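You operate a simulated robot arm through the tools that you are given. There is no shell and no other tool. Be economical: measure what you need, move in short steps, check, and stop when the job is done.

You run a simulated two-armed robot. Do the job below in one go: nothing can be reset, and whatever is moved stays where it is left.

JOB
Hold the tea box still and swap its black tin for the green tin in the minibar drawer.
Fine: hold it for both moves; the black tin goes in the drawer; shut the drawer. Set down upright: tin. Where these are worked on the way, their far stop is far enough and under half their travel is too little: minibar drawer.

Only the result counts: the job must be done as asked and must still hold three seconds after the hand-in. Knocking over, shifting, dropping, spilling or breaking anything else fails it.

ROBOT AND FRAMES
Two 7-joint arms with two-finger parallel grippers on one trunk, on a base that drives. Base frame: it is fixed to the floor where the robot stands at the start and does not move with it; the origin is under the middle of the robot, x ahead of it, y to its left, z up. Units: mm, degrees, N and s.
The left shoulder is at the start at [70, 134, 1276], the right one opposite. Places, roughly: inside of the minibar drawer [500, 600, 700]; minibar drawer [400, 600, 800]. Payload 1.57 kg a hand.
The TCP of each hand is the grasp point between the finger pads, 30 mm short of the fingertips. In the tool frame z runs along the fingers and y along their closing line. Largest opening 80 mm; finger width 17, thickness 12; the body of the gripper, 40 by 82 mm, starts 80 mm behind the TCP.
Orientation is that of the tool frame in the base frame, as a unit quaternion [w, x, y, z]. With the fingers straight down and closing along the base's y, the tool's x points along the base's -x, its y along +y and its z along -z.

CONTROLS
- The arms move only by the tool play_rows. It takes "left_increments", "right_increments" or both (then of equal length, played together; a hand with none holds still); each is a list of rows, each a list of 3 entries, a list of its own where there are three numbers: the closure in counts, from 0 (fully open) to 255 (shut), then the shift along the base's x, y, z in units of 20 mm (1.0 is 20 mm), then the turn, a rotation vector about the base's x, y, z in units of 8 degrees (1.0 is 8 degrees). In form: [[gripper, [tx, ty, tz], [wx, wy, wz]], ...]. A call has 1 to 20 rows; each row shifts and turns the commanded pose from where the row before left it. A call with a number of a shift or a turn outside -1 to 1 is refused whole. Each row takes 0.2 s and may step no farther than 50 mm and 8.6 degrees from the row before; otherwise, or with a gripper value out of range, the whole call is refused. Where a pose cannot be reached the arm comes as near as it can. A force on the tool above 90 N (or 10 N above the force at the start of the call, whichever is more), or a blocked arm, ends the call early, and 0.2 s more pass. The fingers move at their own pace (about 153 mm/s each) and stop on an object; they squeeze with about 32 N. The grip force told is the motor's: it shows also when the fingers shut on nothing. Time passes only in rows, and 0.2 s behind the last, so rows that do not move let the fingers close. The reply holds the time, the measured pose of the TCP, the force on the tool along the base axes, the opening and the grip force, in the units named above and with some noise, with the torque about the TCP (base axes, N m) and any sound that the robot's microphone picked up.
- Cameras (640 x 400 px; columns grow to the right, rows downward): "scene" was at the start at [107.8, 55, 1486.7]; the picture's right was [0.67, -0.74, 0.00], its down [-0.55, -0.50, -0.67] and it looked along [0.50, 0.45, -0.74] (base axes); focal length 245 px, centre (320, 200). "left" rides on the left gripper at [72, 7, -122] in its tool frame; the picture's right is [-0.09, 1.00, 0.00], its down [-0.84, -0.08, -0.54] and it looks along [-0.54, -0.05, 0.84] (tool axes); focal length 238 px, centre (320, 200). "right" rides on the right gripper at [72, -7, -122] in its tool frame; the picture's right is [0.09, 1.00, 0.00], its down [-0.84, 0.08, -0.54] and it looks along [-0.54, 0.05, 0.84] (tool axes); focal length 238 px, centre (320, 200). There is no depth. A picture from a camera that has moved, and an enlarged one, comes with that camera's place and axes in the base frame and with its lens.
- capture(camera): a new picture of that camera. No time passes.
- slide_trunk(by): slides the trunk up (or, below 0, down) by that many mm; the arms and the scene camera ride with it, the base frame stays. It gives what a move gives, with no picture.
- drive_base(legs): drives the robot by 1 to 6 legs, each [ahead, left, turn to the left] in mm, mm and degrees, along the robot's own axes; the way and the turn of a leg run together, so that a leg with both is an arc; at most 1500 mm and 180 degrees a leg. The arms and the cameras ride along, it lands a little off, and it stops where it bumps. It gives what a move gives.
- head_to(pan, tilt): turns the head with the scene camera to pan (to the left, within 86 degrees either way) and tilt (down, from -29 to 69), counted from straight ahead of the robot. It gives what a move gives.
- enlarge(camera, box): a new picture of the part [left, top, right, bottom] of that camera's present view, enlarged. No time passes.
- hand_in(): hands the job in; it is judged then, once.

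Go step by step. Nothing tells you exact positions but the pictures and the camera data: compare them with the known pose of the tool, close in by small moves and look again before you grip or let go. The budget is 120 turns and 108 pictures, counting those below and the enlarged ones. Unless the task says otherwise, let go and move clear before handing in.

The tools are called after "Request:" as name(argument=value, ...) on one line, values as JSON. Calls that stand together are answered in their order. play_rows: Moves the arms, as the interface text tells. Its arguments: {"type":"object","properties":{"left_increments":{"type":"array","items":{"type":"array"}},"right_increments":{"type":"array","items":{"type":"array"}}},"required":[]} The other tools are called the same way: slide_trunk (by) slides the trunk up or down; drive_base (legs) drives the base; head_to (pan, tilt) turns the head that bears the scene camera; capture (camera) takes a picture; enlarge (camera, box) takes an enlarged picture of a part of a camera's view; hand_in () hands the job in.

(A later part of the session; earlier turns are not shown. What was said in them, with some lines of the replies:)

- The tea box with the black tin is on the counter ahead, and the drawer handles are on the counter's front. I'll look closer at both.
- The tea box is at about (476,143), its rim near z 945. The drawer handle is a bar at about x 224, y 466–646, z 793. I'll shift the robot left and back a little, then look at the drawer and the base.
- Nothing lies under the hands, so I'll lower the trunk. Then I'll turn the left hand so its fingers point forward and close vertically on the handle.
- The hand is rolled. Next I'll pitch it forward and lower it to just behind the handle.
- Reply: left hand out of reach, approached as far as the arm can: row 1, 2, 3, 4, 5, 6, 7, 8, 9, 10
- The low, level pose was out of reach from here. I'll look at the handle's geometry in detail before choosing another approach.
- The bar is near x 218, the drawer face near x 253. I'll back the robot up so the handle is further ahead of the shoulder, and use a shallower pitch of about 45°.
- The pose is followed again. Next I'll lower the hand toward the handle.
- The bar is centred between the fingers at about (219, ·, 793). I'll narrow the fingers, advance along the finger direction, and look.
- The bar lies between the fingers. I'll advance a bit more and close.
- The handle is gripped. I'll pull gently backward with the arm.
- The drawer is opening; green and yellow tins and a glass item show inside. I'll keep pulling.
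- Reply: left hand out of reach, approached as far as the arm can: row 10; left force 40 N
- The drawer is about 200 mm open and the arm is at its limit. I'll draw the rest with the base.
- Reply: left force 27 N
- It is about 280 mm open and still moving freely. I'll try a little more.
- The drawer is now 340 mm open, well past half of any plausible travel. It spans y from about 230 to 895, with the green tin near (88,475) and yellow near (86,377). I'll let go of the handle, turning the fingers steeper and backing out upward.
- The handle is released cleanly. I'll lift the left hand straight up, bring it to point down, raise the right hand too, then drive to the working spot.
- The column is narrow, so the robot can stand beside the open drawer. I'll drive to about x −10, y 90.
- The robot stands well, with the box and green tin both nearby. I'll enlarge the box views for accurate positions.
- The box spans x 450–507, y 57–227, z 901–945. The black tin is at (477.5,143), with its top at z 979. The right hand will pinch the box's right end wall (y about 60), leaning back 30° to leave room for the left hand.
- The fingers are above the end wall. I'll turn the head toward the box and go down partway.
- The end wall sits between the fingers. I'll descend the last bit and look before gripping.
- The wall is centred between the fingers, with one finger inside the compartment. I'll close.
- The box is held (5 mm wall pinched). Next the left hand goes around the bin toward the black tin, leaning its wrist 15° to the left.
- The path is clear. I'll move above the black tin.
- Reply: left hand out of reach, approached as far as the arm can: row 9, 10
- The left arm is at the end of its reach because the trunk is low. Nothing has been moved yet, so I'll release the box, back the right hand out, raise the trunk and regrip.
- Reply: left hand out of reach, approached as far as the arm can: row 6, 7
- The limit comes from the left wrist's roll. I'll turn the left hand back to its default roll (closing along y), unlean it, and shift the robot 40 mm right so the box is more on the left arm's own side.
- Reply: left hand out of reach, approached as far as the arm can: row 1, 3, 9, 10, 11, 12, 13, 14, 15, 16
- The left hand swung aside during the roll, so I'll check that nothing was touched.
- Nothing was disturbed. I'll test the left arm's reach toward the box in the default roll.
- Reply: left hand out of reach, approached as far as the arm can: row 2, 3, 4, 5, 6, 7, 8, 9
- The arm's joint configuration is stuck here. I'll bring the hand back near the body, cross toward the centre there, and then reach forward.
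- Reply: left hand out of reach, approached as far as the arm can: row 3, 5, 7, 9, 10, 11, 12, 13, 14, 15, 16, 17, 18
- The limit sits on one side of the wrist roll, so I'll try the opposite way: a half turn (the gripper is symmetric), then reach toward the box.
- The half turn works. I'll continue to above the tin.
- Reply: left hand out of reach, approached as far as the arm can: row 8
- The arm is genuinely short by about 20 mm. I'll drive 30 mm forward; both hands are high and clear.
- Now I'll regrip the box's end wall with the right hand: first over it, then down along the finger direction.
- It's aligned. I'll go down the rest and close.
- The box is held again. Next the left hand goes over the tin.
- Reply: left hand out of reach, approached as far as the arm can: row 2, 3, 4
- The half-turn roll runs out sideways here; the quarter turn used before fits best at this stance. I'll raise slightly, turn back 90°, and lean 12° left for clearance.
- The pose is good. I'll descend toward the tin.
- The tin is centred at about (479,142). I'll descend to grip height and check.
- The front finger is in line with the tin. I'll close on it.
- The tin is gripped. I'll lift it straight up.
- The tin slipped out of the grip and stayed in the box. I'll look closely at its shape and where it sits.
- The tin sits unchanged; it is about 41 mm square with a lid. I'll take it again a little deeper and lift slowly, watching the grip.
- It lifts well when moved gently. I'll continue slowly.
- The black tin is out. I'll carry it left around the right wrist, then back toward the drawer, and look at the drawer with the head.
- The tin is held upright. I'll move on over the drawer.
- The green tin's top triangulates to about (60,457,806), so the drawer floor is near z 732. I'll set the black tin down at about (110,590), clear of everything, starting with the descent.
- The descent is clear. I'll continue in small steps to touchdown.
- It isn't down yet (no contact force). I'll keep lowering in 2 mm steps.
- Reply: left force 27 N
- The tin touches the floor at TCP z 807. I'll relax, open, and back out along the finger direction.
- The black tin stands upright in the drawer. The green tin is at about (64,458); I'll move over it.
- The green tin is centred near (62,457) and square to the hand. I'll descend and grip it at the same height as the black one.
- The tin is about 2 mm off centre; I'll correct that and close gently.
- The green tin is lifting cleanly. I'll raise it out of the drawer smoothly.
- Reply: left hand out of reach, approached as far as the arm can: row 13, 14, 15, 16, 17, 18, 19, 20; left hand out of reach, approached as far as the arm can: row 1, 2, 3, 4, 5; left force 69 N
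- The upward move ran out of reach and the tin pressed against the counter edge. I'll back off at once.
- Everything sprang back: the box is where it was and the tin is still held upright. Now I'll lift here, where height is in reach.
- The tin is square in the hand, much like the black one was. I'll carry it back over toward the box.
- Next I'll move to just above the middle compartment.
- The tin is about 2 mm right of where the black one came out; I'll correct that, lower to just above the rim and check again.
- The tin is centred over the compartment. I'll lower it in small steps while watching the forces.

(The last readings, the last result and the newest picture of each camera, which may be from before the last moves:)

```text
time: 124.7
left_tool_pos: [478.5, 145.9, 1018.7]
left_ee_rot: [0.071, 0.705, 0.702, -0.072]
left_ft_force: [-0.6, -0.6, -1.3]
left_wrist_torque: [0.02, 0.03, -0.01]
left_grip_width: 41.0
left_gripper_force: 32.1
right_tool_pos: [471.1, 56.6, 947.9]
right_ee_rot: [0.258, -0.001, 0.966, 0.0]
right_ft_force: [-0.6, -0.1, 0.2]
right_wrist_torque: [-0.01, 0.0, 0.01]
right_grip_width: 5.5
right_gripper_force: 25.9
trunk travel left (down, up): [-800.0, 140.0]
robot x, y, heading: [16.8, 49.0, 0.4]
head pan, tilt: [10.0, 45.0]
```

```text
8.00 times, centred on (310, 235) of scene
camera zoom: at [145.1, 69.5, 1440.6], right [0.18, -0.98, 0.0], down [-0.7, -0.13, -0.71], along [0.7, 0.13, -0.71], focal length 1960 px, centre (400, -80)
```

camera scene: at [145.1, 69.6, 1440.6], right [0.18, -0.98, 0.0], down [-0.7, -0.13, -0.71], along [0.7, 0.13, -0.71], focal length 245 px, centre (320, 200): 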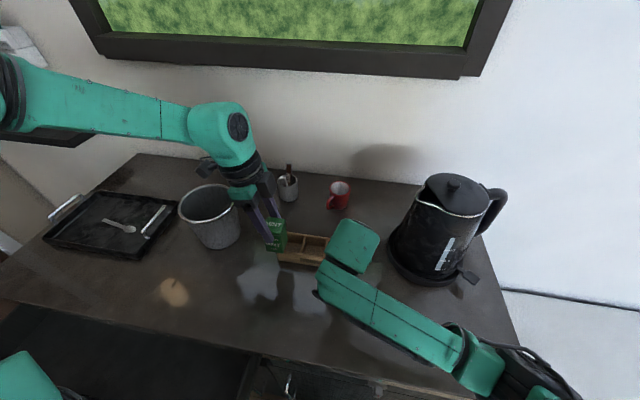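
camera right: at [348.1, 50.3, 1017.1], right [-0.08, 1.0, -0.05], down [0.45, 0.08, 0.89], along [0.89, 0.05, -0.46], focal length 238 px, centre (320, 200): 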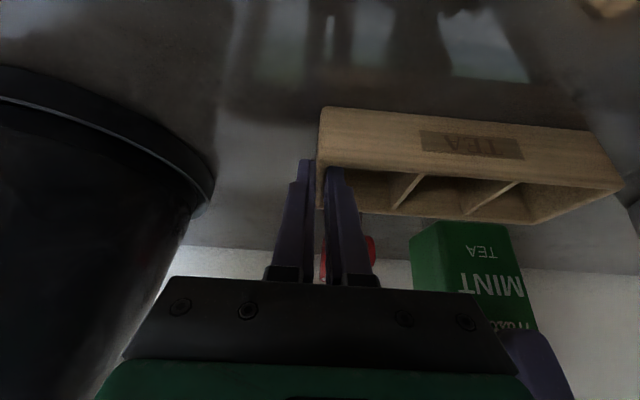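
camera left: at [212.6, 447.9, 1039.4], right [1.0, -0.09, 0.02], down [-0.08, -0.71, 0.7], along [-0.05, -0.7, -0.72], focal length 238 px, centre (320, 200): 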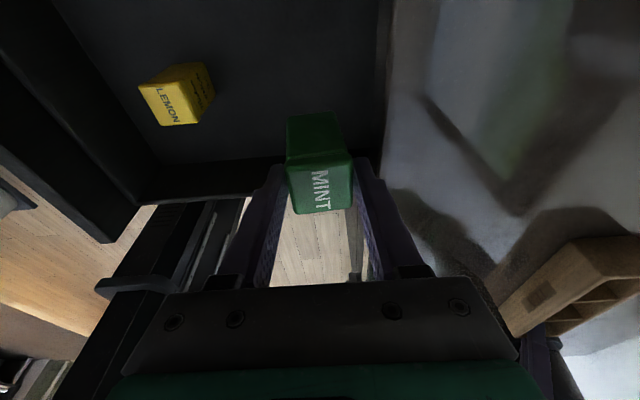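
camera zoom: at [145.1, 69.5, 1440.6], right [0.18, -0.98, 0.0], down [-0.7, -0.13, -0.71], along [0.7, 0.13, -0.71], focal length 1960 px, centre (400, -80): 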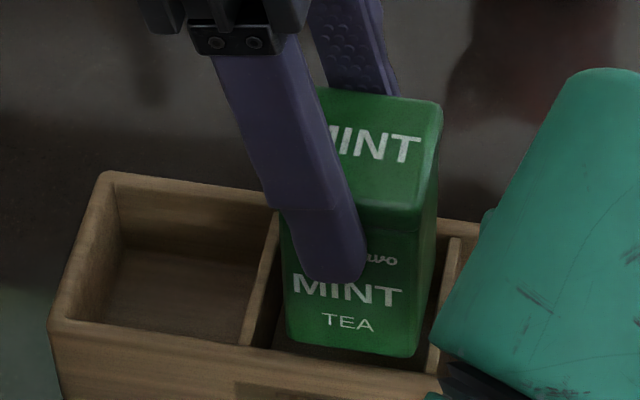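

It enters without contact. I'll continue.

Request:
play_rows(left_increments=[[255, [0, 0, -0.15], [0, 0, 0]], [255, [0, 0, -0.15], [0, 0, 0]], [255, [0, 0, -0.15], [0, 0, 0]], [255, [0, 0, -0.15], [0, 0, 0]], [255, [0, 0, -0.15], [0, 0, 0]], [255, [0, 0, -0.15], [0, 0, 0]], [255, [0, 0, 0], [0, 0, 0]]])

Request:
enlarge(camera="scene", box=[280, 210, 340, 260])

```text
time: 126.3
left_tool_pos: [480.4, 146.2, 999.8]
left_ee_rot: [0.07, 0.705, 0.702, -0.072]
left_ft_force: [-0.9, 0.1, -1.2]
left_wrist_torque: [0.02, -0.04, 0.01]
left_grip_width: 41.2
left_gripper_force: 32.3
right_tool_pos: [471.0, 57.5, 947.0]
right_ee_rot: [0.26, -0.001, 0.966, 0.0]
right_ft_force: [0.2, 0.3, 0.9]
right_wrist_torque: [0.0, 0.02, 0.0]
right_grip_width: 5.6
right_gripper_force: 25.0
trunk travel left (down, up): [-800.0, 140.0]
robot x, y, heading: [15.0, 50.3, 0.3]
head pan, tilt: [10.0, 45.0]
```

```text
8.00 times, centred on (310, 235) of scene
camera zoom: at [145.1, 69.5, 1440.6], right [0.18, -0.98, 0.0], down [-0.7, -0.13, -0.71], along [0.7, 0.13, -0.71], focal length 1960 px, centre (400, -80)
```

zoom: 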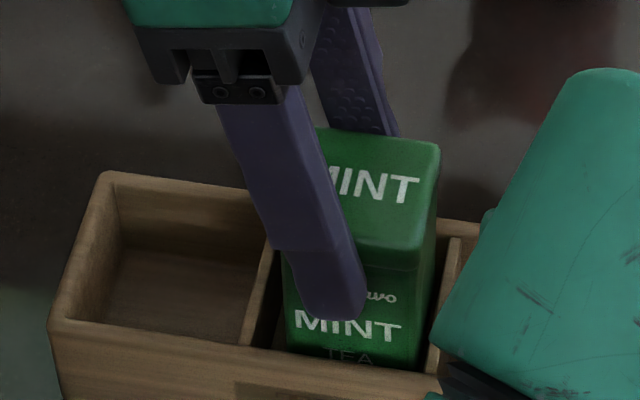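

It's well inside. I'll lower the last stretch to the floor of the box.

Request:
play_rows(left_increments=[[255, [0, 0, -0.15], [0, 0, 0]], [255, [0, 0, -0.15], [0, 0, 0]], [255, [0, 0, -0.15], [0, 0, 0]], [255, [0, 0, -0.15], [0, 0, 0]], [255, [0, 0, 0], [0, 0, 0]]])

Request:
play_rows(left_increments=[[255, [0, 0, -0.1], [0, 0, 0]], [255, [0, 0, 0], [0, 0, 0]]])

Request:
enlarge(camera="right", box=[380, 120, 560, 290])

```text
time: 127.5
left_tool_pos: [477.7, 146.4, 987.2]
left_ee_rot: [0.071, 0.704, 0.703, -0.073]
left_ft_force: [0.3, 0.2, 0.6]
left_wrist_torque: [0.03, 0.0, 0.01]
left_grip_width: 41.1
left_gripper_force: 31.9
right_tool_pos: [470.9, 58.3, 948.5]
right_ee_rot: [0.259, -0.002, 0.966, 0.0]
right_ft_force: [-0.6, 0.2, 0.6]
right_wrist_torque: [0.04, -0.01, -0.07]
right_grip_width: 5.6
right_gripper_force: 25.2
trunk travel left (down, up): [-800.0, 140.0]
robot x, y, heading: [9.1, 51.9, 0.4]
head pan, tilt: [10.0, 45.0]
```

```text
time: 128.1
left_tool_pos: [479.5, 146.3, 985.8]
left_ee_rot: [0.072, 0.704, 0.703, -0.071]
left_ft_force: [-1.0, -0.3, 4.5]
left_wrist_torque: [-0.01, 0.02, -0.02]
left_grip_width: 40.9
left_gripper_force: 32.2
right_tool_pos: [470.6, 57.2, 948.0]
right_ee_rot: [0.259, -0.002, 0.966, 0.0]
right_ft_force: [2.2, 0.9, -2.7]
right_wrist_torque: [0.01, -0.03, -0.03]
right_grip_width: 5.3
right_gripper_force: 26.0
trunk travel left (down, up): [-800.0, 140.0]
robot x, y, heading: [17.2, 51.5, 0.1]
head pan, tilt: [10.0, 45.0]
```

```text
2.35 times, centred on (470, 205) of right
camera zoom: at [347.6, 50.4, 1017.1], right [-0.08, 1.0, -0.05], down [0.45, 0.08, 0.89], along [0.89, 0.05, -0.46], focal length 561 px, centre (-33, 188)
```

zoom: 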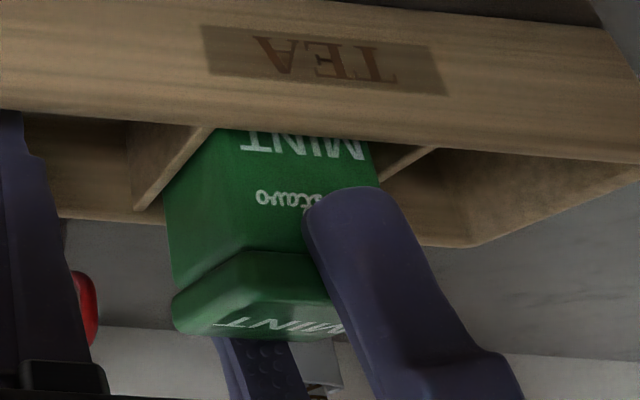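

Contact, and the tin sits at the same height the black one did. I'll release and back out.

Request:
play_rows(left_increments=[[255, [0, 0, 0], [0, 0, 0]], [110, [0, 0, 0], [0, 0, 0]], [80, [0, 0, 0], [0, 0, 0]], [45, [0, 0, 0], [0, 0, 0]], [45, [0, 0.05, 0.3], [0, 0, 0]], [45, [0, 0.15, 0.7], [0, 0, 0]], [45, [0, 0.15, 0.7], [0, 0, 0]], [45, [0, 0.15, 0.7], [0, 0, 0]], [45, [0, 0.3, 0.7], [0, 0, 0]]])

Request:
capture(camera="right")

Request:
enlarge(camera="scene", box=[240, 190, 360, 280])

```text
time: 130.1
left_tool_pos: [479.9, 163.7, 1048.6]
left_ee_rot: [0.071, 0.704, 0.703, -0.071]
left_ft_force: [0.3, -0.3, 0.6]
left_wrist_torque: [0.0, -0.02, 0.0]
left_grip_width: 65.9
left_gripper_force: 0.0
right_tool_pos: [469.9, 57.8, 948.2]
right_ee_rot: [0.26, -0.001, 0.966, -0.001]
right_ft_force: [-0.3, -0.1, 0.3]
right_wrist_torque: [0.02, 0.05, 0.0]
right_grip_width: 5.6
right_gripper_force: 25.6
trunk travel left (down, up): [-800.0, 140.0]
robot x, y, heading: [14.9, 50.1, 0.5]
head pan, tilt: [10.0, 45.0]
```

```text
19 pictures are left
camera right: at [347.7, 50.4, 1017.1], right [-0.08, 1.0, -0.05], down [0.45, 0.08, 0.89], along [0.89, 0.05, -0.46], focal length 238 px, centre (320, 200)
```

right: 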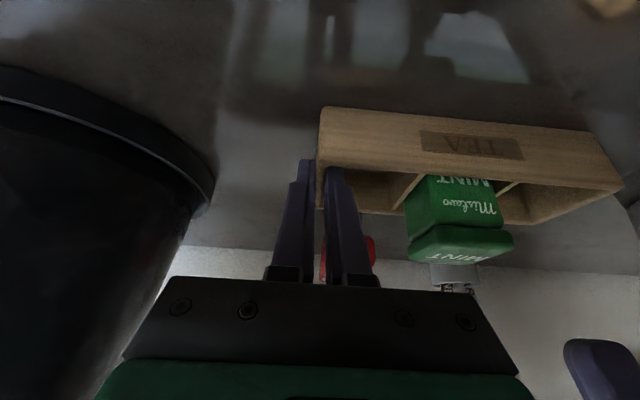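

```text
4.44 times, centred on (300, 235) of scene
camera zoom: at [144.8, 69.6, 1440.6], right [0.18, -0.98, 0.0], down [-0.7, -0.13, -0.71], along [0.7, 0.13, -0.71], focal length 1089 px, centre (409, 44)
```

zoom: 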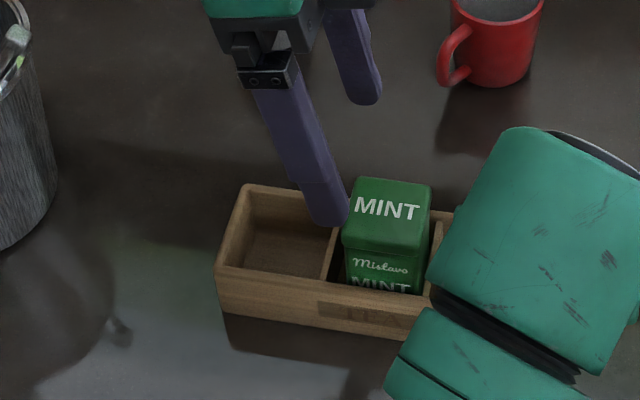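

The green tin is seated. I'll release the box with the right hand and withdraw along the finger direction.

Request:
play_rows(right_increments=[[200, [0, 0, 0], [0, 0, 0]], [96, [0, 0, 0], [0, 0, 0]], [96, [0, 0, 0], [0, 0, 0]], [96, [-0.25, 0, 0.43], [0, 0, 0]], [96, [-0.5, 0, 0.866], [0, 0, 0]], [96, [-0.5, 0, 0.866], [0, 0, 0]], [96, [-0.5, 0, 0.866], [0, 0, 0]], [96, [-0.5, 0, 0.866], [0, 0, 0]]], left_increments=[[45, [0, 0, 0], [0, 0, 0]], [45, [0, 0, 0], [0, 0, 0]], [45, [0, 0, 0], [0, 0, 0]], [45, [0, 0.5, 0], [0, 0, 0]], [45, [-0.3, 1, 0], [0, 0, 0]], [45, [-0.3, 1, 0], [0, 0, 0]], [45, [-0.5, 1, 0], [0, 0, 0]], [45, [-0.8, 0.5, 0], [0, 0, 0]]])

Request:
capture(camera="scene")

```text
time: 131.9
left_tool_pos: [441.7, 240.9, 1047.3]
left_ee_rot: [0.07, 0.705, 0.703, -0.071]
left_ft_force: [0.0, -0.1, 0.6]
left_wrist_torque: [0.01, 0.01, -0.01]
left_grip_width: 65.8
left_gripper_force: 0.1
right_tool_pos: [424.3, 56.6, 1026.4]
right_ee_rot: [0.259, -0.001, 0.966, 0.0]
right_ft_force: [-0.4, -0.2, 0.4]
right_wrist_torque: [-0.02, 0.01, 0.0]
right_grip_width: 49.7
right_gripper_force: 0.0
trunk travel left (down, up): [-800.0, 140.0]
robot x, y, heading: [12.5, 53.4, 0.1]
head pan, tilt: [10.0, 45.0]
```

```text
17 pictures are left
camera scene: at [144.8, 68.4, 1440.6], right [0.18, -0.98, 0.0], down [-0.7, -0.12, -0.71], along [0.7, 0.13, -0.71], focal length 245 px, centre (320, 200)
```

scene: 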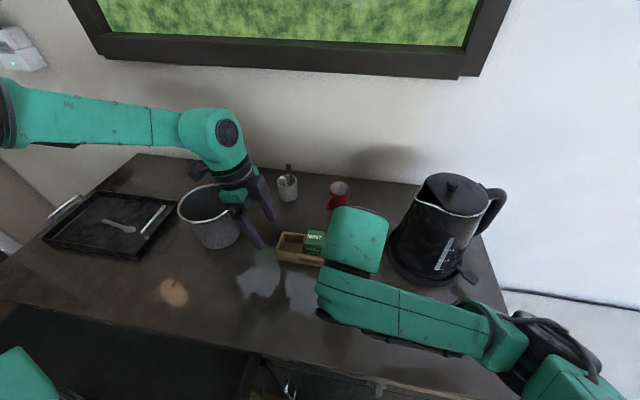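

Both hands are clear and the box is in place. I'll back the robot to where the drawer was opened from.

Request:
drive_base(legs=[[-400, 0, 0], [0, 62, 0]])

Request:
play_rows(left_increments=[[45, [-0.8, 1, 0], [0.3, 0, 0]], [45, [-0.8, 1, 0], [0.3, 0, 0]], [45, [-0.8, 1, 0], [0.3, 0, 0]], [45, [-0.8, 1, 0], [0.3, 0, 0]], [45, [-0.8, 1, 0], [0.3, 0, 0]], [45, [-0.8, 1, 0], [0, 0, 0]], [45, [-0.8, 1, 0], [0, 0, 0]], [45, [-0.8, 1, 0], [0, 0, 0]], [45, [-0.8, 1, 0], [0, 0, 0]], [45, [-0.8, 1, 0], [0, 0, 0]], [45, [-0.8, 1, 0], [0, 0, 0]], [45, [-0.8, 1, 0], [0, 0, 0]]])

```text
time: 135.0
left_tool_pos: [38.0, 294.5, 1048.8]
left_ee_rot: [0.068, 0.706, 0.701, -0.071]
left_ft_force: [0.9, -0.4, 0.2]
left_wrist_torque: [0.05, -0.03, 0.0]
left_grip_width: 66.0
left_gripper_force: 0.1
right_tool_pos: [19.7, 110.9, 1025.6]
right_ee_rot: [0.259, 0.002, 0.966, 0.001]
right_ft_force: [-1.0, -0.6, 0.7]
right_wrist_torque: [0.04, 0.0, 0.03]
right_grip_width: 49.9
right_gripper_force: 0.2
trunk travel left (down, up): [-800.0, 140.0]
robot x, y, heading: [-390.2, 112.1, -0.2]
head pan, tilt: [10.0, 45.0]
```

```text
time: 137.6
left_tool_pos: [-155.6, 537.7, 1049.7]
left_ee_rot: [-0.004, 0.71, 0.704, 0.002]
left_ft_force: [0.1, 0.4, 1.1]
left_wrist_torque: [-0.01, -0.01, -0.03]
left_grip_width: 65.8
left_gripper_force: 0.1
right_tool_pos: [19.6, 115.8, 1026.2]
right_ee_rot: [0.259, 0.002, 0.966, -0.001]
right_ft_force: [0.3, -0.1, 0.6]
right_wrist_torque: [0.03, -0.03, 0.01]
right_grip_width: 50.0
right_gripper_force: 0.2
trunk travel left (down, up): [-800.0, 140.0]
robot x, y, heading: [-388.8, 111.2, -0.1]
head pan, tilt: [10.0, 45.0]
```

I'll lower the trunk, then pitch the left hand forward 45° as before.

Request:
slide_trunk(by=-150)

Request:
play_rows(left_increments=[[45, [-0.3, 0.1, 0], [0, -1, 0]], [45, [-0.3, 0.1, 0], [0, -1, 0]], [45, [-0.3, 0.1, 0], [0, -1, 0]], [45, [-0.3, 0.1, 0], [0, -1, 0]], [45, [-0.3, 0.1, 0], [0, -1, 0]], [45, [0, 0.1, 0], [0, -0.6, 0]]])

Request:
capture(camera="left")

```text
time: 139.4
left_tool_pos: [-154.9, 538.3, 898.8]
left_ee_rot: [-0.003, 0.71, 0.704, 0.002]
left_ft_force: [-0.6, 0.6, -0.4]
left_wrist_torque: [-0.03, 0.02, -0.02]
left_grip_width: 65.8
left_gripper_force: 0.0
right_tool_pos: [18.8, 115.2, 875.2]
right_ee_rot: [0.258, 0.003, 0.966, -0.002]
right_ft_force: [0.1, -0.3, -0.4]
right_wrist_torque: [0.04, -0.01, -0.02]
right_grip_width: 49.9
right_gripper_force: 0.0
trunk travel left (down, up): [-650.0, 290.0]
robot x, y, heading: [-392.9, 114.0, -0.3]
head pan, tilt: [10.0, 45.0]
```

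```text
time: 140.8
left_tool_pos: [-108.2, 528.5, 891.8]
left_ee_rot: [0.203, 0.68, 0.673, 0.208]
left_ft_force: [0.5, -0.1, -0.1]
left_wrist_torque: [0.01, 0.02, -0.02]
left_grip_width: 65.9
left_gripper_force: 0.1
left hand out of reach, approached as far as the arm can: row 3, 4, 5
right_tool_pos: [18.0, 113.7, 876.2]
right_ee_rot: [0.26, 0.003, 0.966, 0.0]
right_ft_force: [-0.5, 0.2, 0.1]
right_wrist_torque: [0.05, 0.0, -0.01]
right_grip_width: 50.0
right_gripper_force: 0.0
trunk travel left (down, up): [-650.0, 290.0]
robot x, y, heading: [-389.7, 111.1, -0.1]
head pan, tilt: [10.0, 45.0]
```

```text
16 pictures are left
camera left: at [-170.7, 600.8, 997.6], right [0.83, -0.1, 0.55], down [-0.37, -0.84, 0.4], along [0.42, -0.53, -0.73], focal length 238 px, centre (320, 200)
```

left: 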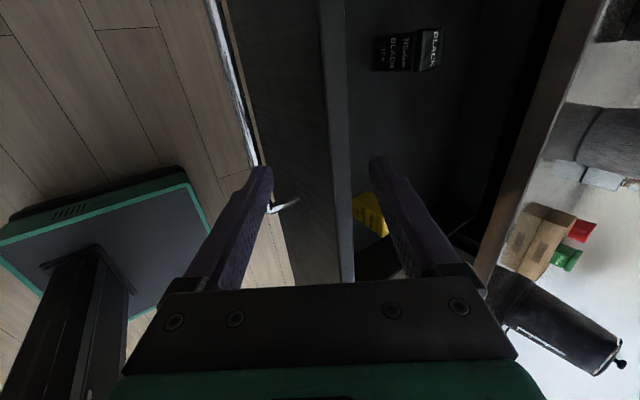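

Black, yellow and the box look right. I'll back up 35 mm, close the fingers into a fist and lower it in front of the drawer face, above the handle.

Request:
drive_base(legs=[[-35, 0, 0]])

Request:
play_rows(left_increments=[[255, [0, 0.5, 0], [0, 0, 0]], [255, [0, 0.5, 0], [0, 0, 0]], [255, [0, 0.5, 0], [0, 0, 0]]])

Request:
capture(camera="left")

```text
time: 141.6
left_tool_pos: [-142.0, 530.1, 891.4]
left_ee_rot: [0.202, 0.68, 0.673, 0.207]
left_ft_force: [0.2, -0.7, 0.1]
left_wrist_torque: [-0.02, 0.0, 0.03]
left_grip_width: 65.9
left_gripper_force: 0.2
right_tool_pos: [-14.8, 116.2, 874.1]
right_ee_rot: [0.258, 0.002, 0.966, -0.001]
right_ft_force: [0.2, 0.0, -0.5]
right_wrist_torque: [-0.03, -0.01, 0.0]
right_grip_width: 50.1
right_gripper_force: 0.0
trunk travel left (down, up): [-650.0, 290.0]
robot x, y, heading: [-420.8, 114.0, -0.2]
head pan, tilt: [10.0, 45.0]
```

```text
time: 142.4
left_tool_pos: [-142.9, 560.4, 891.5]
left_ee_rot: [0.202, 0.68, 0.673, 0.209]
left_ft_force: [0.7, -0.5, -0.1]
left_wrist_torque: [0.01, 0.03, 0.01]
left_grip_width: 0.0
left_gripper_force: 21.1
right_tool_pos: [-15.2, 116.2, 875.4]
right_ee_rot: [0.259, 0.002, 0.966, -0.002]
right_ft_force: [0.4, -1.0, -0.1]
right_wrist_torque: [0.01, 0.0, 0.0]
right_grip_width: 49.8
right_gripper_force: 0.1
trunk travel left (down, up): [-650.0, 290.0]
robot x, y, heading: [-424.8, 110.5, -0.3]
head pan, tilt: [10.0, 45.0]
```

```text
15 pictures are left
camera left: at [-204.6, 632.0, 997.5], right [0.83, -0.1, 0.55], down [-0.37, -0.84, 0.4], along [0.42, -0.54, -0.73], focal length 238 px, centre (320, 200)
```

left: 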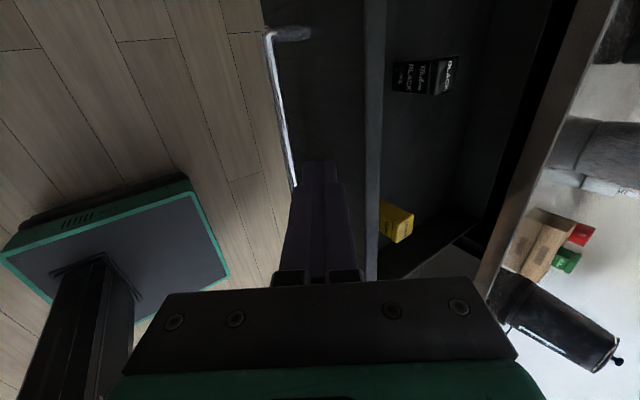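

The fist is in front of the face. I'll lower it to press at about z 825, just above the handle, and push gently with the arm first.

Request:
play_rows(left_increments=[[255, [0, 0, -0.7], [0, 0, 0]], [255, [0, 0, -0.7], [0, 0, 0]], [255, [0, 0, -0.6], [0, 0, 0]], [255, [0.5, 0, 0], [0, 0, 0]], [255, [0.5, 0, 0], [0, 0, 0]], [255, [0.5, 0, 0], [0, 0, 0]], [255, [0.5, 0, 0], [0, 0, 0]], [255, [0.5, 0, 0], [0, 0, 0]], [255, [0.5, 0, 0], [0, 0, 0]]])

Request:
capture(camera="left")

```text
time: 144.4
left_tool_pos: [-81.3, 560.1, 851.2]
left_ee_rot: [0.202, 0.681, 0.673, 0.207]
left_ft_force: [0.1, 0.1, -0.2]
left_wrist_torque: [0.02, -0.04, -0.01]
left_grip_width: 0.3
left_gripper_force: 21.2
right_tool_pos: [-15.4, 114.9, 875.2]
right_ee_rot: [0.259, 0.001, 0.966, 0.0]
right_ft_force: [0.4, 0.4, -0.9]
right_wrist_torque: [0.02, -0.01, -0.02]
right_grip_width: 49.8
right_gripper_force: 0.0
trunk travel left (down, up): [-650.0, 290.0]
robot x, y, heading: [-423.1, 116.2, -0.0]
head pan, tilt: [10.0, 45.0]
```

```text
14 pictures are left
camera left: at [-142.9, 631.5, 957.1], right [0.83, -0.1, 0.55], down [-0.37, -0.84, 0.4], along [0.42, -0.53, -0.73], focal length 238 px, centre (320, 200)
```

left: 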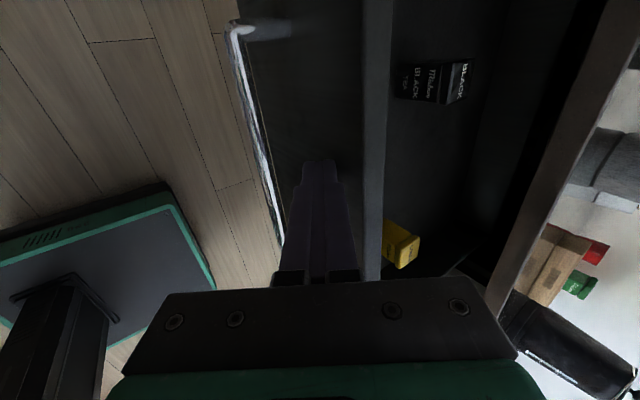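

The drawer is moving with the fist. Before driving on, I'll raise the right hand above counter level.

Request:
play_rows(right_increments=[[96, [-0.5, 0, 1], [0, 0, 0]], [96, [-0.5, 0, 1], [0, 0, 0]], [96, [-0.5, 0, 1], [0, 0, 0]], [96, [-0.5, 0, 1], [0, 0, 0]], [96, [0, 0, 1], [0, 0, 0]], [96, [0, 0, 1], [0, 0, 0]], [96, [0, 0, 1], [0, 0, 0]], [96, [0, 0, 1], [0, 0, 0]]])

Request:
drive_base(legs=[[80, 0, 0], [80, 0, 0], [60, 0, 0]])

Request:
capture(camera="left")

```text
time: 146.2
left_tool_pos: [-81.7, 559.6, 849.6]
left_ee_rot: [0.202, 0.68, 0.673, 0.208]
left_ft_force: [0.3, -0.7, 0.2]
left_wrist_torque: [-0.01, -0.03, 0.0]
left_grip_width: 0.0
left_gripper_force: 21.4
right_tool_pos: [-54.9, 114.5, 1035.4]
right_ee_rot: [0.259, 0.002, 0.966, -0.001]
right_ft_force: [0.2, -0.7, -0.2]
right_wrist_torque: [0.0, -0.02, 0.0]
right_grip_width: 50.0
right_gripper_force: 0.0
trunk travel left (down, up): [-650.0, 290.0]
robot x, y, heading: [-426.4, 108.9, -0.1]
head pan, tilt: [10.0, 45.0]
```

```text
time: 148.5
left_tool_pos: [138.1, 559.4, 852.0]
left_ee_rot: [0.202, 0.68, 0.674, 0.207]
left_ft_force: [0.3, -0.5, 0.8]
left_wrist_torque: [0.0, -0.03, 0.02]
left_grip_width: 0.0
left_gripper_force: 21.2
right_tool_pos: [164.7, 115.2, 1035.7]
right_ee_rot: [0.26, 0.001, 0.966, -0.002]
right_ft_force: [-0.8, 0.7, -0.3]
right_wrist_torque: [0.0, 0.03, -0.01]
right_grip_width: 49.7
right_gripper_force: 0.0
trunk travel left (down, up): [-650.0, 290.0]
robot x, y, heading: [-206.7, 114.8, -0.0]
head pan, tilt: [10.0, 45.0]
```

```text
13 pictures are left
camera left: at [76.2, 630.8, 957.7], right [0.83, -0.1, 0.55], down [-0.37, -0.84, 0.4], along [0.42, -0.53, -0.73], focal length 238 px, centre (320, 200)
```

left: 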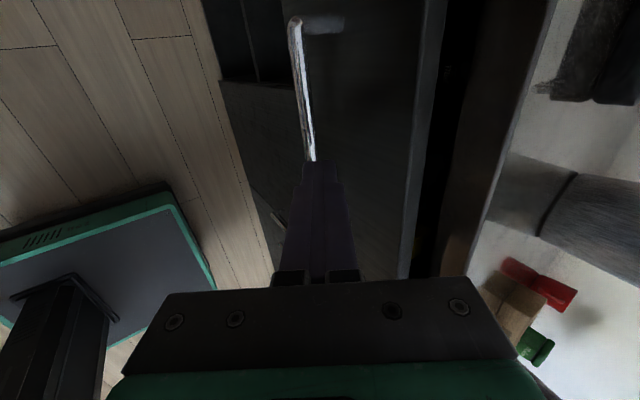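

The drawer is nearly shut, about 50 mm left. I'll push the rest slowly with the arm.

Request:
play_rows(left_increments=[[255, [0.4, 0, 0], [0, 0, 0]], [255, [0.4, 0, 0], [0, 0, 0]], [255, [0.4, 0, 0], [0, 0, 0]], [255, [0.4, 0, 0], [0, 0, 0]], [255, [0.3, 0, 0], [0, 0, 0]], [255, [0.3, 0, 0], [0, 0, 0]], [255, [0.3, 0, 0], [0, 0, 0]], [255, [0.3, 0, 0], [0, 0, 0]], [255, [0.3, 0, 0], [0, 0, 0]], [255, [0.3, 0, 0], [0, 0, 0]], [255, [0.3, 0, 0], [0, 0, 0]]])

Request:
capture(camera="left")

```text
time: 150.9
left_tool_pos: [212.6, 559.0, 850.2]
left_ee_rot: [0.202, 0.68, 0.674, 0.207]
left_ft_force: [0.1, -0.3, 0.1]
left_wrist_torque: [0.02, 0.04, -0.02]
left_grip_width: 0.1
left_gripper_force: 21.0
right_tool_pos: [164.9, 114.9, 1035.0]
right_ee_rot: [0.258, 0.003, 0.966, -0.001]
right_ft_force: [-0.3, 0.1, -1.2]
right_wrist_torque: [0.03, -0.02, -0.01]
right_grip_width: 49.9
right_gripper_force: 0.0
trunk travel left (down, up): [-650.0, 290.0]
robot x, y, heading: [-202.9, 111.7, -0.2]
head pan, tilt: [10.0, 45.0]
```

```text
12 pictures are left
camera left: at [150.6, 630.4, 956.9], right [0.83, -0.1, 0.55], down [-0.37, -0.84, 0.4], along [0.42, -0.53, -0.73], focal length 238 px, centre (320, 200)
```

left: 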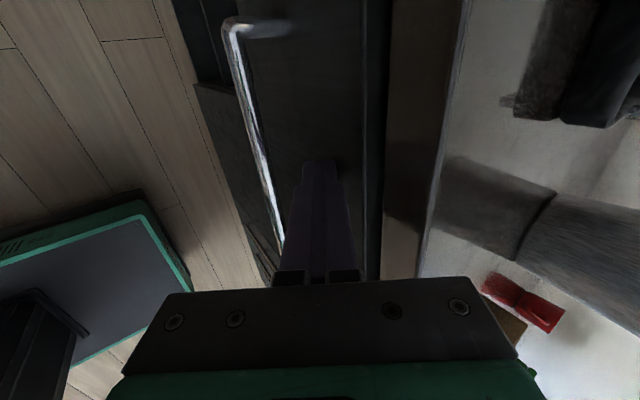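

About 15 mm remain. I'll push in small steps until the force shows the stop.

Request:
play_rows(left_increments=[[255, [0.2, 0, 0], [0, 0, 0]], [255, [0.2, 0, 0], [0, 0, 0]], [255, [0.2, 0, 0], [0, 0, 0]], [255, [0.1, 0, 0], [0, 0, 0]]])

Request:
play_rows(left_increments=[[255, [0.1, 0, 0], [0, 0, 0]], [255, [0, 0, 0], [0, 0, 0]]])

Request:
capture(camera="left")

```text
time: 151.9
left_tool_pos: [226.7, 558.8, 851.7]
left_ee_rot: [0.202, 0.68, 0.673, 0.208]
left_ft_force: [-1.6, 0.4, 0.4]
left_wrist_torque: [0.03, -0.01, 0.0]
left_grip_width: 0.1
left_gripper_force: 20.4
right_tool_pos: [165.3, 115.0, 1036.1]
right_ee_rot: [0.259, 0.002, 0.966, -0.002]
right_ft_force: [0.5, -0.5, -0.5]
right_wrist_torque: [0.03, 0.03, 0.01]
right_grip_width: 49.9
right_gripper_force: 0.1
trunk travel left (down, up): [-650.0, 290.0]
robot x, y, heading: [-204.6, 113.4, -0.2]
head pan, tilt: [10.0, 45.0]
```

```text
time: 152.5
left_tool_pos: [229.1, 559.2, 850.8]
left_ee_rot: [0.202, 0.681, 0.673, 0.207]
left_ft_force: [0.2, -0.3, -0.3]
left_wrist_torque: [0.01, -0.03, 0.0]
left_grip_width: 0.0
left_gripper_force: 21.3
right_tool_pos: [166.4, 114.6, 1035.3]
right_ee_rot: [0.259, 0.002, 0.966, -0.001]
right_ft_force: [-0.1, -1.4, 0.2]
right_wrist_torque: [0.0, -0.03, 0.05]
right_grip_width: 49.9
right_gripper_force: 0.0
trunk travel left (down, up): [-650.0, 290.0]
robot x, y, heading: [-209.5, 113.6, -0.4]
head pan, tilt: [10.0, 45.0]
```

```text
11 pictures are left
camera left: at [167.0, 631.4, 957.6], right [0.83, -0.1, 0.55], down [-0.37, -0.84, 0.4], along [0.42, -0.53, -0.73], focal length 238 px, centre (320, 200)
```

left: 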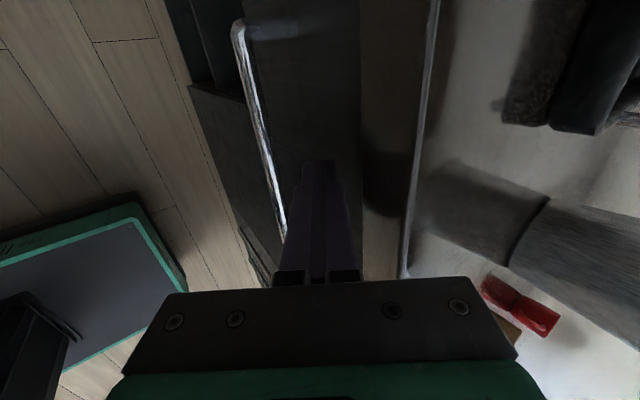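

It looks essentially shut; I'll press a little further to feel the stop.

Request:
play_rows(left_increments=[[255, [0.15, 0, 0], [0, 0, 0]], [255, [0, 0, 0], [0, 0, 0]]])

Request:
play_rows(left_increments=[[255, [0.15, 0, 0], [0, 0, 0]], [255, [0, 0, 0], [0, 0, 0]]])

```text
time: 153.1
left_tool_pos: [232.0, 560.7, 851.3]
left_ee_rot: [0.202, 0.68, 0.674, 0.207]
left_ft_force: [0.3, -0.3, 0.9]
left_wrist_torque: [-0.02, -0.02, -0.01]
left_grip_width: 0.0
left_gripper_force: 21.3
right_tool_pos: [165.3, 114.2, 1035.4]
right_ee_rot: [0.259, 0.002, 0.966, -0.002]
right_ft_force: [0.4, 0.8, -1.1]
right_wrist_torque: [0.01, -0.01, 0.0]
right_grip_width: 50.0
right_gripper_force: 0.1
trunk travel left (down, up): [-650.0, 290.0]
robot x, y, heading: [-203.2, 111.0, -0.0]
head pan, tilt: [10.0, 45.0]
```

```text
time: 153.7
left_tool_pos: [234.2, 559.4, 851.5]
left_ee_rot: [0.202, 0.681, 0.673, 0.207]
left_ft_force: [-2.7, 0.5, -0.6]
left_wrist_torque: [-0.01, 0.02, 0.08]
left_grip_width: 0.0
left_gripper_force: 21.3
right_tool_pos: [165.8, 114.6, 1035.7]
right_ee_rot: [0.259, 0.002, 0.966, -0.001]
right_ft_force: [0.5, -0.3, -0.7]
right_wrist_torque: [0.01, 0.02, 0.0]
right_grip_width: 49.9
right_gripper_force: 0.0
trunk travel left (down, up): [-650.0, 290.0]
robot x, y, heading: [-206.2, 111.3, -0.3]
head pan, tilt: [10.0, 45.0]
```

Light resistance is starting. I'll press a bit more to be sure, then look.

Request:
play_rows(left_increments=[[255, [0.1, 0, 0], [0, 0, 0]], [255, [0.1, 0, 0], [0, 0, 0]], [255, [0, 0, 0], [0, 0, 0]]])

Request:
capture(camera="left")

```text
time: 154.5
left_tool_pos: [232.9, 560.3, 850.6]
left_ee_rot: [0.202, 0.68, 0.673, 0.207]
left_ft_force: [-19.2, -1.1, -1.9]
left_wrist_torque: [-0.02, 0.44, 0.02]
left_grip_width: 0.0
left_gripper_force: 21.7
right_tool_pos: [162.1, 114.3, 1036.8]
right_ee_rot: [0.261, 0.001, 0.965, -0.002]
right_ft_force: [-0.3, 0.3, -1.0]
right_wrist_torque: [-0.04, 0.02, 0.01]
right_grip_width: 49.8
right_gripper_force: 0.1
trunk travel left (down, up): [-650.0, 290.0]
robot x, y, heading: [-202.8, 111.3, 0.0]
head pan, tilt: [10.0, 45.0]
```

```text
10 pictures are left
camera left: at [172.8, 631.2, 957.0], right [0.83, -0.1, 0.55], down [-0.37, -0.84, 0.4], along [0.42, -0.54, -0.73], focal length 238 px, centre (320, 200)
```

left: 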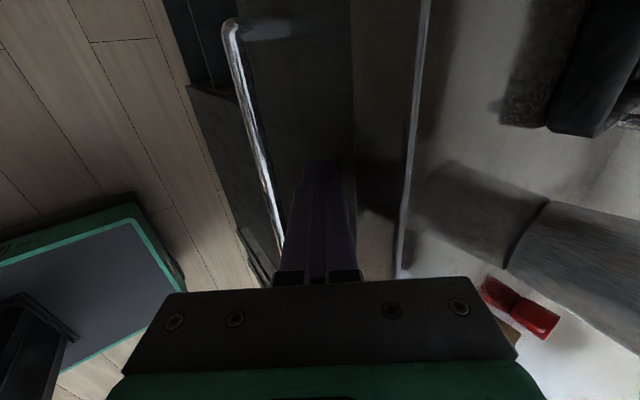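

The firm stop is reached and the drawer is shut. I'll draw the hand back and up, then verify everything.

Request:
play_rows(left_increments=[[255, [-0.5, 0, 0], [0, 0, 0]], [255, [-1, 0, 0], [0, 0, 0]], [255, [-1, 0, 0.2], [0, 0, 0]], [255, [-1, 0, 0.5], [0, 0, 0]], [255, [-0.5, 0, 0.5], [0, 0, 0]]])

Request:
drive_base(legs=[[-80, 0, 0]])

Request:
head_to(pan=25, tilt=40)

Request:
capture(camera="scene")

Request:
capture(camera="left")

```text
time: 155.7
left_tool_pos: [158.2, 559.3, 875.1]
left_ee_rot: [0.202, 0.681, 0.673, 0.208]
left_ft_force: [-0.1, -0.7, -0.1]
left_wrist_torque: [-0.01, -0.02, -0.01]
left_grip_width: 0.0
left_gripper_force: 21.2
right_tool_pos: [165.6, 114.1, 1035.8]
right_ee_rot: [0.259, 0.002, 0.966, -0.001]
right_ft_force: [-0.5, -0.1, 0.1]
right_wrist_torque: [0.0, 0.0, 0.0]
right_grip_width: 49.9
right_gripper_force: 0.1
trunk travel left (down, up): [-650.0, 290.0]
robot x, y, heading: [-205.0, 115.2, -0.0]
head pan, tilt: [10.0, 45.0]
```

```text
time: 156.8
left_tool_pos: [76.9, 560.6, 874.9]
left_ee_rot: [0.202, 0.68, 0.673, 0.207]
left_ft_force: [0.1, -0.9, 0.5]
left_wrist_torque: [0.03, 0.0, 0.02]
left_grip_width: 0.2
left_gripper_force: 21.3
right_tool_pos: [85.1, 114.0, 1035.3]
right_ee_rot: [0.259, 0.002, 0.966, -0.001]
right_ft_force: [0.2, -0.5, 0.0]
right_wrist_torque: [-0.01, 0.01, 0.02]
right_grip_width: 49.8
right_gripper_force: 0.1
trunk travel left (down, up): [-650.0, 290.0]
robot x, y, heading: [-285.8, 111.7, -0.3]
head pan, tilt: [10.0, 45.0]
```

```text
time: 157.5
left_tool_pos: [77.6, 560.3, 875.1]
left_ee_rot: [0.202, 0.68, 0.673, 0.207]
left_ft_force: [0.6, -0.8, -0.2]
left_wrist_torque: [-0.01, 0.03, 0.02]
left_grip_width: 0.0
left_gripper_force: 20.8
right_tool_pos: [83.2, 114.8, 1035.0]
right_ee_rot: [0.259, 0.002, 0.966, -0.002]
right_ft_force: [0.3, 0.2, -0.5]
right_wrist_torque: [-0.01, 0.01, 0.02]
right_grip_width: 49.8
right_gripper_force: 0.0
trunk travel left (down, up): [-650.0, 290.0]
robot x, y, heading: [-285.7, 111.8, -0.0]
head pan, tilt: [25.0, 40.0]
```

```text
9 pictures are left
camera scene: at [-158.9, 150.7, 1297.9], right [0.42, -0.91, 0.0], down [-0.58, -0.27, -0.77], along [0.69, 0.32, -0.64], focal length 245 px, centre (320, 200)
```

scene: 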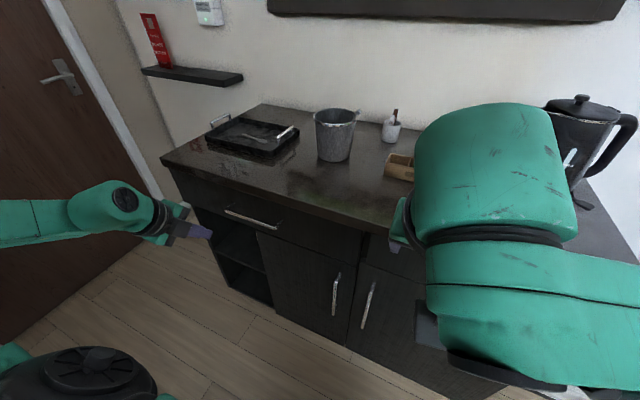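

```text
8 pictures are left
camera left: at [15.5, 630.9, 980.8], right [0.83, -0.1, 0.55], down [-0.37, -0.84, 0.4], along [0.42, -0.53, -0.73], focal length 238 px, centre (320, 200)
```

left: 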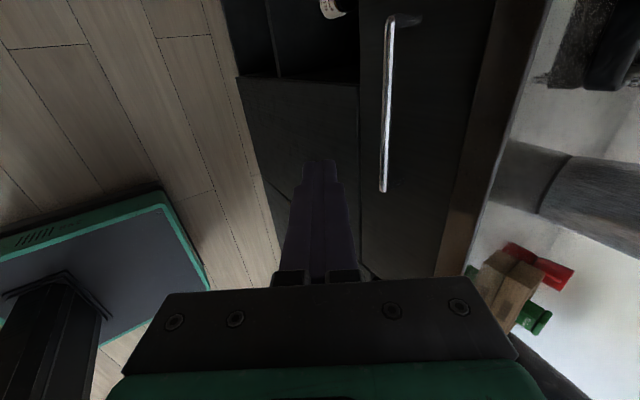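

The drawer is shut. One last look at the box with the right camera.

Request:
capture(camera="right")

```text
7 pictures are left
camera right: at [-38.4, 108.1, 1104.6], right [-0.08, 1.0, -0.05], down [0.45, 0.08, 0.89], along [0.89, 0.05, -0.46], focal length 238 px, centre (320, 200)
```

right: 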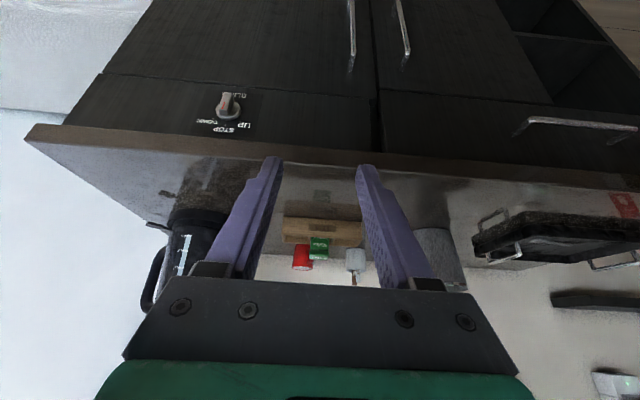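

The green tin stands in the middle of the tea box, the drawer is shut with the black tin inside, and both hands are clear. I'm handing in.

Request:
hand_in()

```text
The job is handed in.
```

The tins are swapped: the green tin is upright in the middle of the tea box, and the black tin was set upright in the minibar drawer, which I pushed shut to its stop. The right hand held the box while the black tin came out and until the green tin was in.

Two slips on the way:
- **Black tin:** it slipped out of the grip on the first lift and stayed seated in the box. I gripped it again and it came out on the second try.
- **Green tin:** while I carried it over, it pressed against the counter edge. That flexed the robot enough to pull the hand holding the box about 15 mm to one side and 7 mm up. When I backed off it returned, and the pictures showed the box in its old place with the tin still upright.
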